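You operate a simulated robot arm through the tools that you are given. There is no shell and no other tool. Be economical: measure what you need, move in short steps, check, and stop when the job is done.

Carry out the task below with a simulated robot arm. There is one attempt and no reset: what you move stays moved.

Task
Take the purple coupling and put it in the yellow box on the top of the cream table.

It is judged by the outcome, as a careful person would: the job done as asked, and still so three seconds after it is handed in. It fails if anything else is knocked over, pushed out of place, dropped, spilled or broken.

Robot
A 7-joint arm with a two-finger parallel gripper, fixed in place. Base frame: the origin is at the foot of the arm, x ahead of it, y to its left, z up; the work surface is at about z = 0.9. Readings come in m, rad, newtons and seconds.
With the tool pointing down near the work surface it reaches from about 0.3 to 0.68 m from the base axis. Its first joint turns from -1.152 to 1.152 rad. Payload 1.57 kg.
Tool frame: the origin (TCP) lies between the finger pads and is the grasp point; the fingertips stand 0.03 m ahead of it; z points along the fingers, y is the line along which they close. Largest opening 0.11 m; finger width 0.024, thickness 0.012; the body of the gripper, 0.048 by 0.112 m, starts 0.078 m behind the TCP.
Orientation is told as [roll, pitch, yaw] about the base's x, y, z axes, in that order, counted from this pose: with the fingers straight down and closing along the base's y, the tool's x points along the base's -x, its y along +y and its z along -z.

Tools
- The arm moves only by the tool drive_tool. Its argument "rows" is a list of rows, each a list of 5 numbers: the gripper command, from -1 (shut) to 1 (fully open), values between in proportion, then the shift along the base's x, y, z in units of 30 mm (1.0 is 30 mm), then the turn about the base's z in units of 8 degrees (1.0 is 8 degrees). In form: [[grip, tx, ty, tz, yaw], ...]. A call has 1 to 20 rows; each row shifts and turns the commanded pose from where the row before left it. A call with a number of a shift or a turn outside -1 to 1 is refused whole. Each row takes 0.2 s and may step no farther than 0.05 m and 0.15 rad from the row before; otherwise, or with a gripper value out of range, the whole call is refused. Where a pose cannot be reached the arm comes as near as it can. A force on the tool above 40 N (or 10 N above the force at the start of the call, whichever is more), or a blocked arm, ends the call early, and 0.2 s more pass. The fingers move at their own pace (about 0.108 m/s each) and stop on an object; they squeeze with about 43 N. The grip force told is the motor's: it shows also when the fingers shut on nothing. Time passes only in rows, and 0.2 s behind the last, so rows that do not move let the fingers close. It gives the time, the measured TCP pose, the force on the tool (base axes), the opening and the grip force at its end, in the units of the frame above (readings bear some noise), and new pictures: "pictures" is both (left out), scene, wrist or none.
- Cameras (640 x 400 px; columns grow to the right, rows downward): "scene" is fixed at [0.1757, -0.3976, 1.4093]; the picture's right is [0.70, -0.71, 0.00], its down [-0.37, -0.37, -0.85] and it looks along [0.61, 0.60, -0.52] (base axes); focal length 322 px, centre (320, 200). "wrist" rides on the gripper at [-0.036, 0, -0.08] in the tool frame; the picture's right is [0.00, -1.00, 0.00], its down [0.97, 0.00, -0.24] and it looks along [0.24, 0.00, 0.97] (tool axes); focal length 218 px, centre (320, 200).
- measure_at(camera, pixels): there is no depth. For up to 12 entries [column, row, z] of the newest picture of that camera ("zoom" is the newest enlarged one), the place [x, y] in the base frame at which the ray of that pixel passes the height z, good to about 0.002 m. The clock stands still meanwhile.
- close_up(camera, box): a new picture of the part [left, top, right, bottom] of that camera's present view, enlarged. The clock stands still meanwhile.
- close_job(): hands the job in; it is judged then, once.

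Work in short steps. Measure before you move; look again where a grasp or a placing could have gone wrong, and mend it. You have 60 turns and 120 pictures in all, those below and enlarged ones among them. Open the gripper and draw the arm clear of the work before you hand the job in, unless the task says otherwise; then end with one line.

The tools are called after "Request:" as a command line: name --pt "numbers of a row" for each row, then --argument value for the rest, lists and objects as JSON in quotes. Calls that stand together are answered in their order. drive_tool: Moves the arm, as the interface text tells. Its arguments: {"type":"object","properties":{"rows":{"type":"array","items":{"type":"array","items":{"type":"number"}}},"pictures":{"type":"string","enum":["both","scene","wrist","none"]}},"required":["rows"]} The other tools are called the same way: measure_at (camera, pixels) gives the place at which the rays of pixels pass given heights; close_up (camera, box) takes an enlarged picture of a part of a camera's view; close_job () hands the job in.

At the start:

```text
clock: 0.0
position: [0.414, 0.0502, 1.2101]
tcp_rot: [-0.001, 0.0, 0.001]
wrist_force: [-0.5, -0.2, 0.8]
grip_width: 0.11
grasp_force: 0.1
```

scene: 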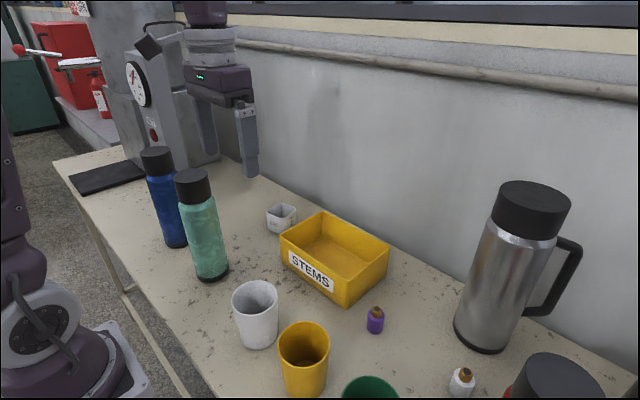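
wrist: 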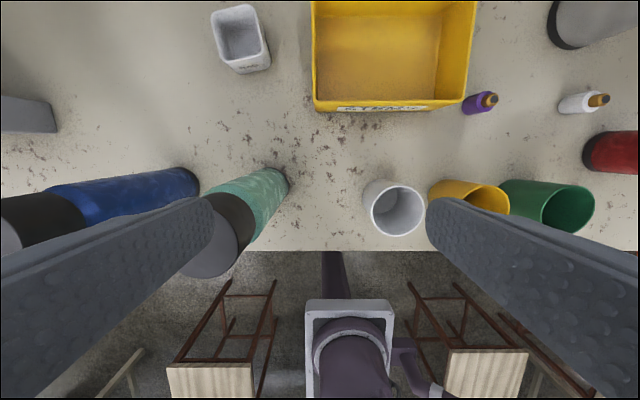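

The purple item is at scene (375,320), next to the yellow box marked STEMS. I'll enlarge that area and measure it.

Request:
close_up --camera "scene" --box '[260, 200, 480, 340]'

Request:
measure_at --camera "scene" --pixels '[[375, 332, 0.9], [375, 312, 0.94], [376, 309, 0.95], [344, 307, 0.9], [280, 237, 0.97], [323, 212, 0.97], [389, 248, 0.97], [345, 284, 0.97], [345, 307, 0.9], [283, 262, 0.9]]'

Request:
measure_at --camera "wrist" --pixels '[[464, 106, 0.9], [490, 99, 0.95], [312, 110, 0.9], [466, 104, 0.9], [313, 100, 0.97], [470, 98, 0.97], [476, 0, 0.97]]'

```text
2.86 times, centred on (370, 270) of scene
```

zoom: 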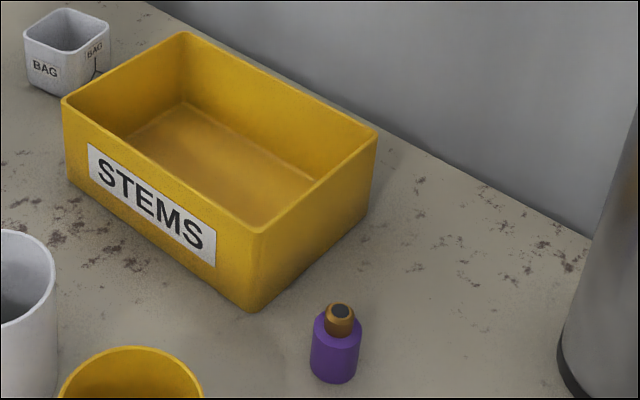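

```text
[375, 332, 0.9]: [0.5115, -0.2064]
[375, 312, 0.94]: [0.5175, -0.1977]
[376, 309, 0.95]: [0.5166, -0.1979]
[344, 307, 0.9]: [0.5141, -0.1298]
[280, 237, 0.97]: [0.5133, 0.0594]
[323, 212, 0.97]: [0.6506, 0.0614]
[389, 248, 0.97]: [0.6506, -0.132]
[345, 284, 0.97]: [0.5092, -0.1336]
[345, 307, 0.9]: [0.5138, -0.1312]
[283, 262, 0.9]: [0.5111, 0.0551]
```

```text
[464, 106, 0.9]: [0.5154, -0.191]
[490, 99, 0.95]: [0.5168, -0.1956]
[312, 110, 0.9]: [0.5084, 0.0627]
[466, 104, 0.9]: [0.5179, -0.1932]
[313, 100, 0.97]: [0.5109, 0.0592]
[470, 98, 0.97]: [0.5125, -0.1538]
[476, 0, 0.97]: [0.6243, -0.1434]
```

The coupling stands at about (0.517, -0.20), close to the box wall at y≈-0.132, and the box rim is at about z≈0.97. I'll turn the gripper 90° so it closes along x and misses the box, then hover above the coupling.

Request:
drive_tool --pt "0.4 0.29 -0.69 -0.2 -0.9375" --pt "0.4 0.29 -0.69 -0.2 -0.9375" --pt "0.4 0.29 -0.69 -0.2 -0.9375" --pt "0.4 0.29 -0.69 -0.2 -0.9375" --pt "0.4 0.29 -0.69 -0.2 -0.9375" --pt "0.4 0.29 -0.69 -0.2 -0.9375" --pt "0.4 0.29 -0.69 -0.2 -0.9375" --pt "0.4 0.29 -0.69 -0.2 -0.9375" --pt "0.4 0.29 -0.69 -0.2 -0.9375" --pt "0.4 0.29 -0.69 -0.2 -0.9375" --pt "0.4 0.29 -0.69 -0.2 -0.9375" --pt "0.4 0.29 -0.69 -0.2 -0.9375" --pt "0.4 0 0 0 0" --pt "0.4 0 0 0 0"

```text
clock: 3.0
position: [0.5187, -0.1994, 1.1383]
tcp_rot: [0.001, 0.001, -1.572]
wrist_force: [0.1, -0.3, 0.2]
grip_width: 0.0771
grasp_force: 0.2
```

scene: 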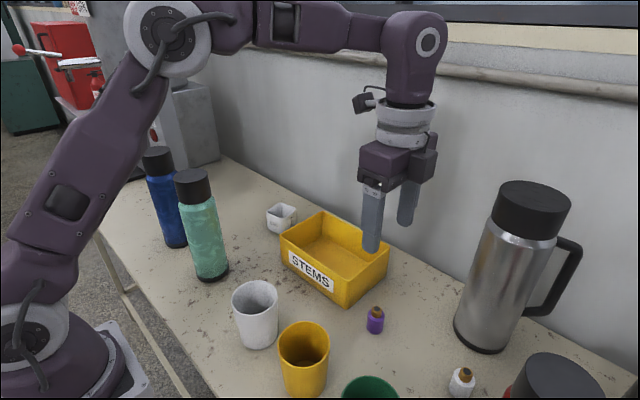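
wrist: 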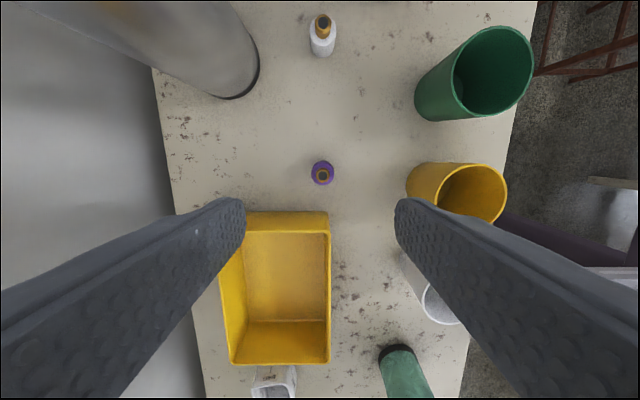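

The wrist view shows the coupling at (322,173). I'll measure it, the box edge and the nearby yellow cup again from here.

Request:
measure_at --camera "wrist" --pixels '[[322, 176, 0.95], [322, 163, 0.92], [311, 172, 0.93], [334, 172, 0.93], [290, 212, 0.97], [406, 190, 0.98], [330, 232, 0.97]]'

Request:
close_up --camera "wrist" --box '[272, 145, 372, 207]'

```text
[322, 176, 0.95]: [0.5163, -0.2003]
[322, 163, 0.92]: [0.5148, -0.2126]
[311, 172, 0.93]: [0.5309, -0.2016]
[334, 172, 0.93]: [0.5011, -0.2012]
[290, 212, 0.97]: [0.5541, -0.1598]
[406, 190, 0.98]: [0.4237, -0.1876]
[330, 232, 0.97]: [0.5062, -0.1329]
```

```text
6.40 times, centred on (322, 176) of wrist
```

zoom: 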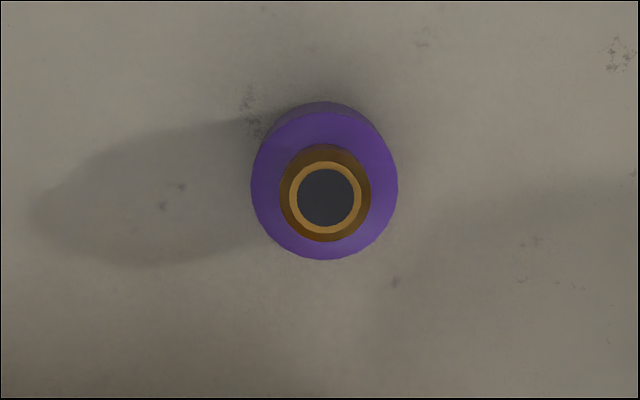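

The coupling's centre is at (0.516, -0.201), its diameter is about 0.03, and there is room for both fingers. I'll go down to z≈0.938 in two steps.

Request:
drive_tool --pt "0.4 -0.09 -0.05 -0.7 0" --pt "0.4 0 0 -0.7 0" --pt "0.4 0 0 -0.7 0" --pt "0.4 0 0 -0.7 0" --pt "0.4 0 0 -0.7 0" --pt "0.4 0 0 -0.5 0" --pt "0.4 0 0 0 0"

```text
clock: 4.6
position: [0.5157, -0.2005, 1.0187]
tcp_rot: [0.002, 0.0, -1.57]
wrist_force: [0.3, 0.1, -0.6]
grip_width: 0.0768
grasp_force: 0.0
```

scene: 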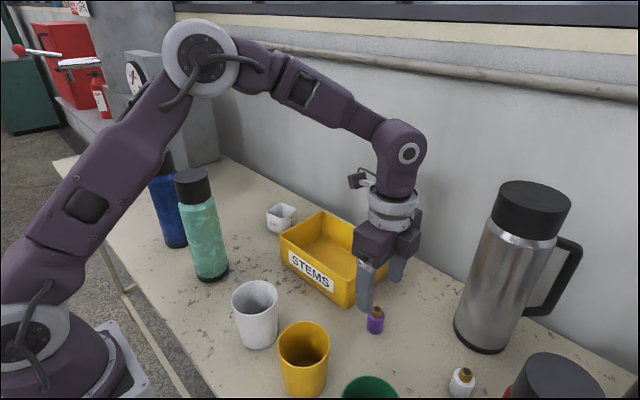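
wrist: 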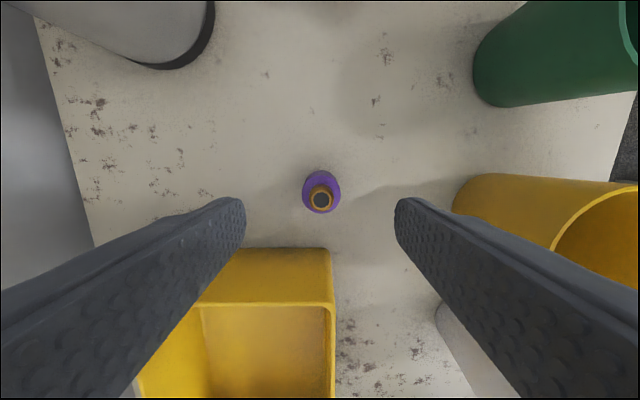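

Everything is lined up: the coupling is centred between the fingers at (321,192). I'll go down 0.08 m and close.

Request:
drive_tool --pt "0.4 0 -0.03 -0.6 0" --pt "0.4 0 0 -0.6 0" --pt "0.4 0 0 -0.6 0" --pt "0.4 0 0 -0.6 0" --pt "0.4 0 0 -0.3 0" --pt "0.4 0 0 0 0" --pt "-1 0 0 0 0" --pt "-1 0 0 0 0" --pt "-1 0 0 0 0" --pt "-1 0 0 0 0"

```text
clock: 6.8
position: [0.5158, -0.2015, 0.9376]
tcp_rot: [0.0, 0.0, -1.569]
wrist_force: [-0.7, 0.2, 0.3]
grip_width: 0.0283
grasp_force: 37.5
```

scene: 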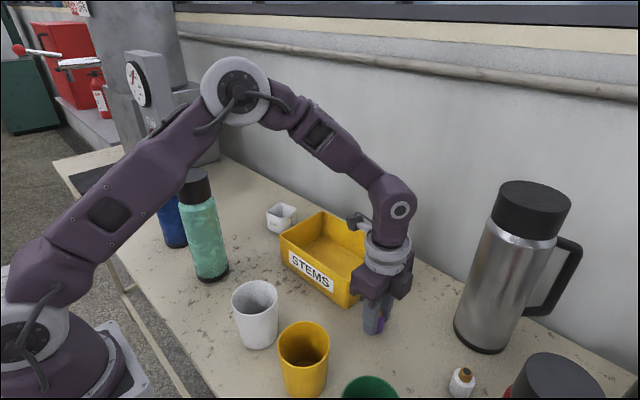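
wrist: 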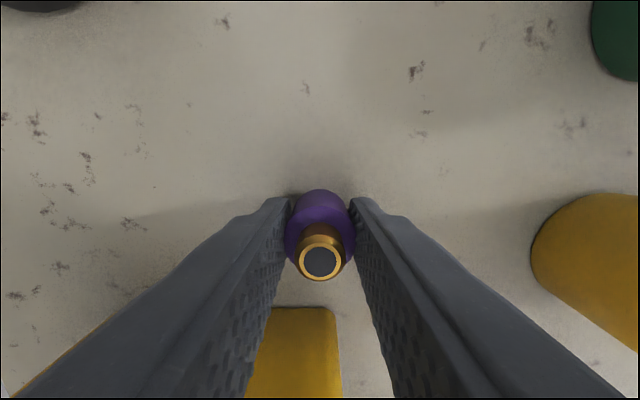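

The coupling is gripped, with an opening of 0.028 and 37.5 N. I'll lift it straight up 0.15 m, then carry it over the box centre at about (0.58, -0.037).

Request:
drive_tool --pt "-1 0 0 0.5 0" --pt "-1 0 0 0.9 0" --pt "-1 0 0 0.9 0" --pt "-1 0 0 0.9 0" --pt "-1 0 0 0.9 0" --pt "-1 0 0 0.9 0" --pt "-1 0.27 0.69 0 0" --pt "-1 0.27 0.69 0 0" --pt "-1 0.27 0.69 0 0" --pt "-1 0.27 0.69 0 0" --pt "-1 0.27 0.69 0 0" --pt "-1 0.27 0.69 0 0" --pt "-1 0.27 0.69 0 0" --pt "-1 0.27 0.69 0 0" --pt "-1 0 0 0 0"

```text
clock: 10.0
position: [0.582, -0.0352, 1.0875]
tcp_rot: [0.0, 0.0, -1.571]
wrist_force: [-0.1, -0.1, -0.8]
grip_width: 0.0283
grasp_force: 37.9
```

scene: 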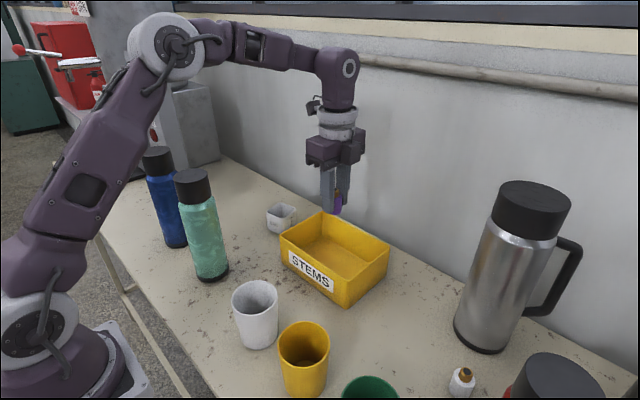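
wrist: 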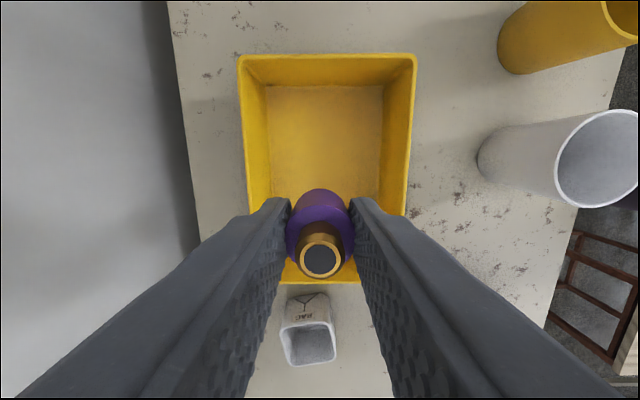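

The coupling is held above the box; the box interior spans wrist columns 265–385, which centres it in x. I'll lower to just above the box floor, at TCP z≈0.95.

Request:
drive_tool --pt "-1 0 0 -0.7 0" --pt "-1 0 0 -0.7 0" --pt "-1 0 0 -0.7 0" --pt "-1 0 0 -0.7 0" --pt "-1 0 0 -0.7 0" --pt "-1 0 0 -0.5 0" --pt "-1 0 0 -0.3 0" --pt "-1 0 0 -0.25 0" --pt "-1 0 0 0 0"

```text
clock: 12.0
position: [0.5798, -0.0356, 0.9502]
tcp_rot: [0.0, 0.0, -1.571]
wrist_force: [0.0, 0.1, -0.7]
grip_width: 0.0281
grasp_force: 38.0
```

scene: 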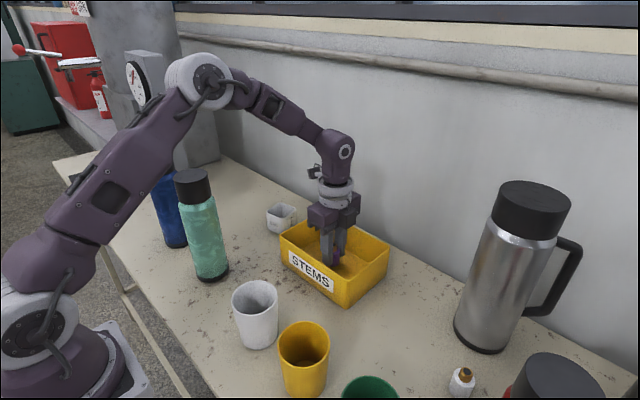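
wrist: 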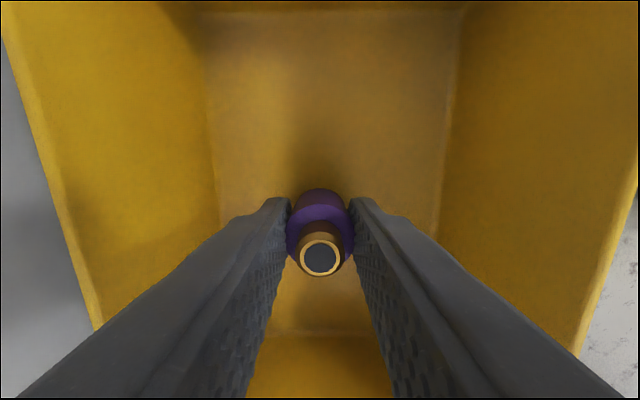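

There's no contact yet, so the gap to the floor is only a few millimetres. I'll ease down in 2 mm steps and watch the force.

Request:
drive_tool --pt "-1 0 0 -0.07 0" --pt "-1 0 0 -0.07 0" --pt "-1 0 0 0 0" --pictures "none"

```text
clock: 12.8
position: [0.5809, -0.0367, 0.9443]
tcp_rot: [0.0, -0.001, -1.572]
wrist_force: [-0.6, -0.8, -0.6]
grip_width: 0.0278
grasp_force: 38.6
```

Still no contact at 0.944, so I'll go down another 2–3 mm.

Request:
drive_tool --pt "-1 0 0 -0.05 0" --pt "-1 0 0 -0.03 0" --pt "-1 0 0 0 0" --pictures "none"

```text
clock: 13.6
position: [0.5815, -0.0361, 0.9448]
tcp_rot: [0.0, -0.001, -1.571]
wrist_force: [-1.7, 1.4, 12.0]
grip_width: 0.0281
grasp_force: 38.3
```

The force reads 12 N upward, so the coupling is resting on the box floor. I'll raise the command slightly to take the pressure off and open the fingers partway, to about 0.07, so they stay clear of the box walls.

Request:
drive_tool --pt "-1 0 0 0.06 0" --pt "-0.3 0 0 0 0" --pt "0.1 0 0 0 0" --pt "0.1 0 0 0 0" --pt "0.1 0 0 0 0"

```text
clock: 14.8
position: [0.5809, -0.0354, 0.9462]
tcp_rot: [0.0, 0.0, -1.572]
wrist_force: [-1.1, 0.7, 0.6]
grip_width: 0.0605
grasp_force: 0.1
```

scene: 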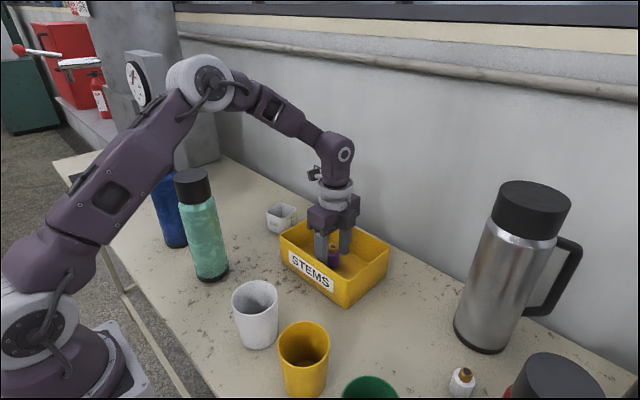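
wrist: 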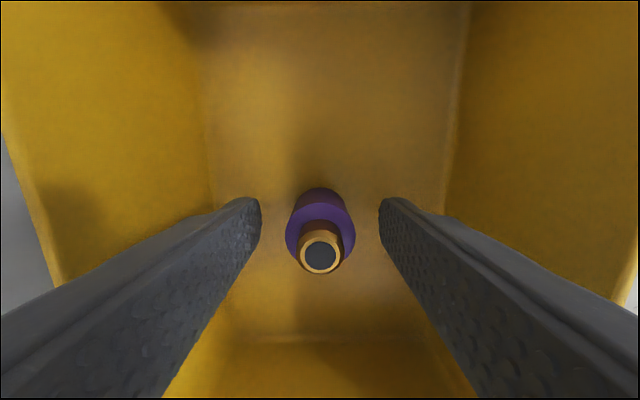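

The coupling stands upright and free in the box. I'll lift straight up, then back away toward the base.

Request:
drive_tool --pt "0.1 0 0 0.5 0" --pt "0.1 0 0 0.9 0" --pt "0.1 0 0 0.9 0" --pt "0.1 0 0 0.9 0" --pt "0.1 0 0 0.9 0" --pt "0.1 0 0 0.9 0" --pt "0.4 0 0 0.9 0" --pt "1 -0.6 0 0.9 0" --pt "1 -0.9 0 0.5 0" --pt "1 -0.9 0 0.5 0" --pt "1 -0.9 0 0.3 0" --pt "1 0 0 0 0"

```text
clock: 17.4
position: [0.4822, -0.0365, 1.1886]
tcp_rot: [0.001, 0.001, -1.573]
wrist_force: [-0.1, 0.9, 1.0]
grip_width: 0.11
grasp_force: 0.0
```

scene: 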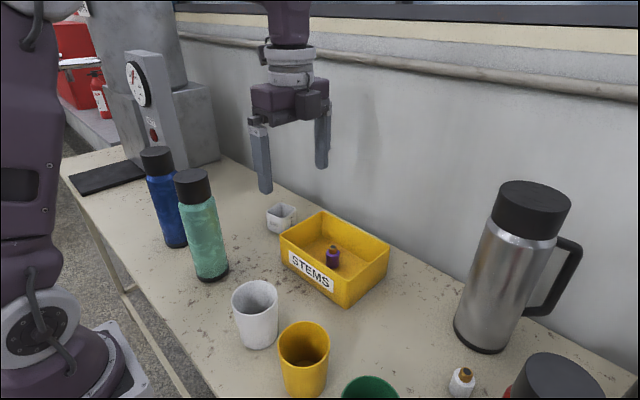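
wrist: 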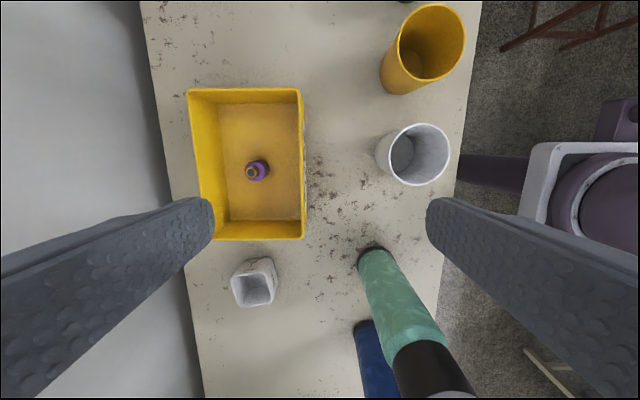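

The coupling is standing in the yellow box (scene (333,257)), nothing else has moved, and the arm is clear. I'm handing the job in.

Request:
close_job

```text
The job is handed in.
```

The purple coupling is standing upright in the yellow box, nothing else was moved, and the gripper is open with the arm clear.
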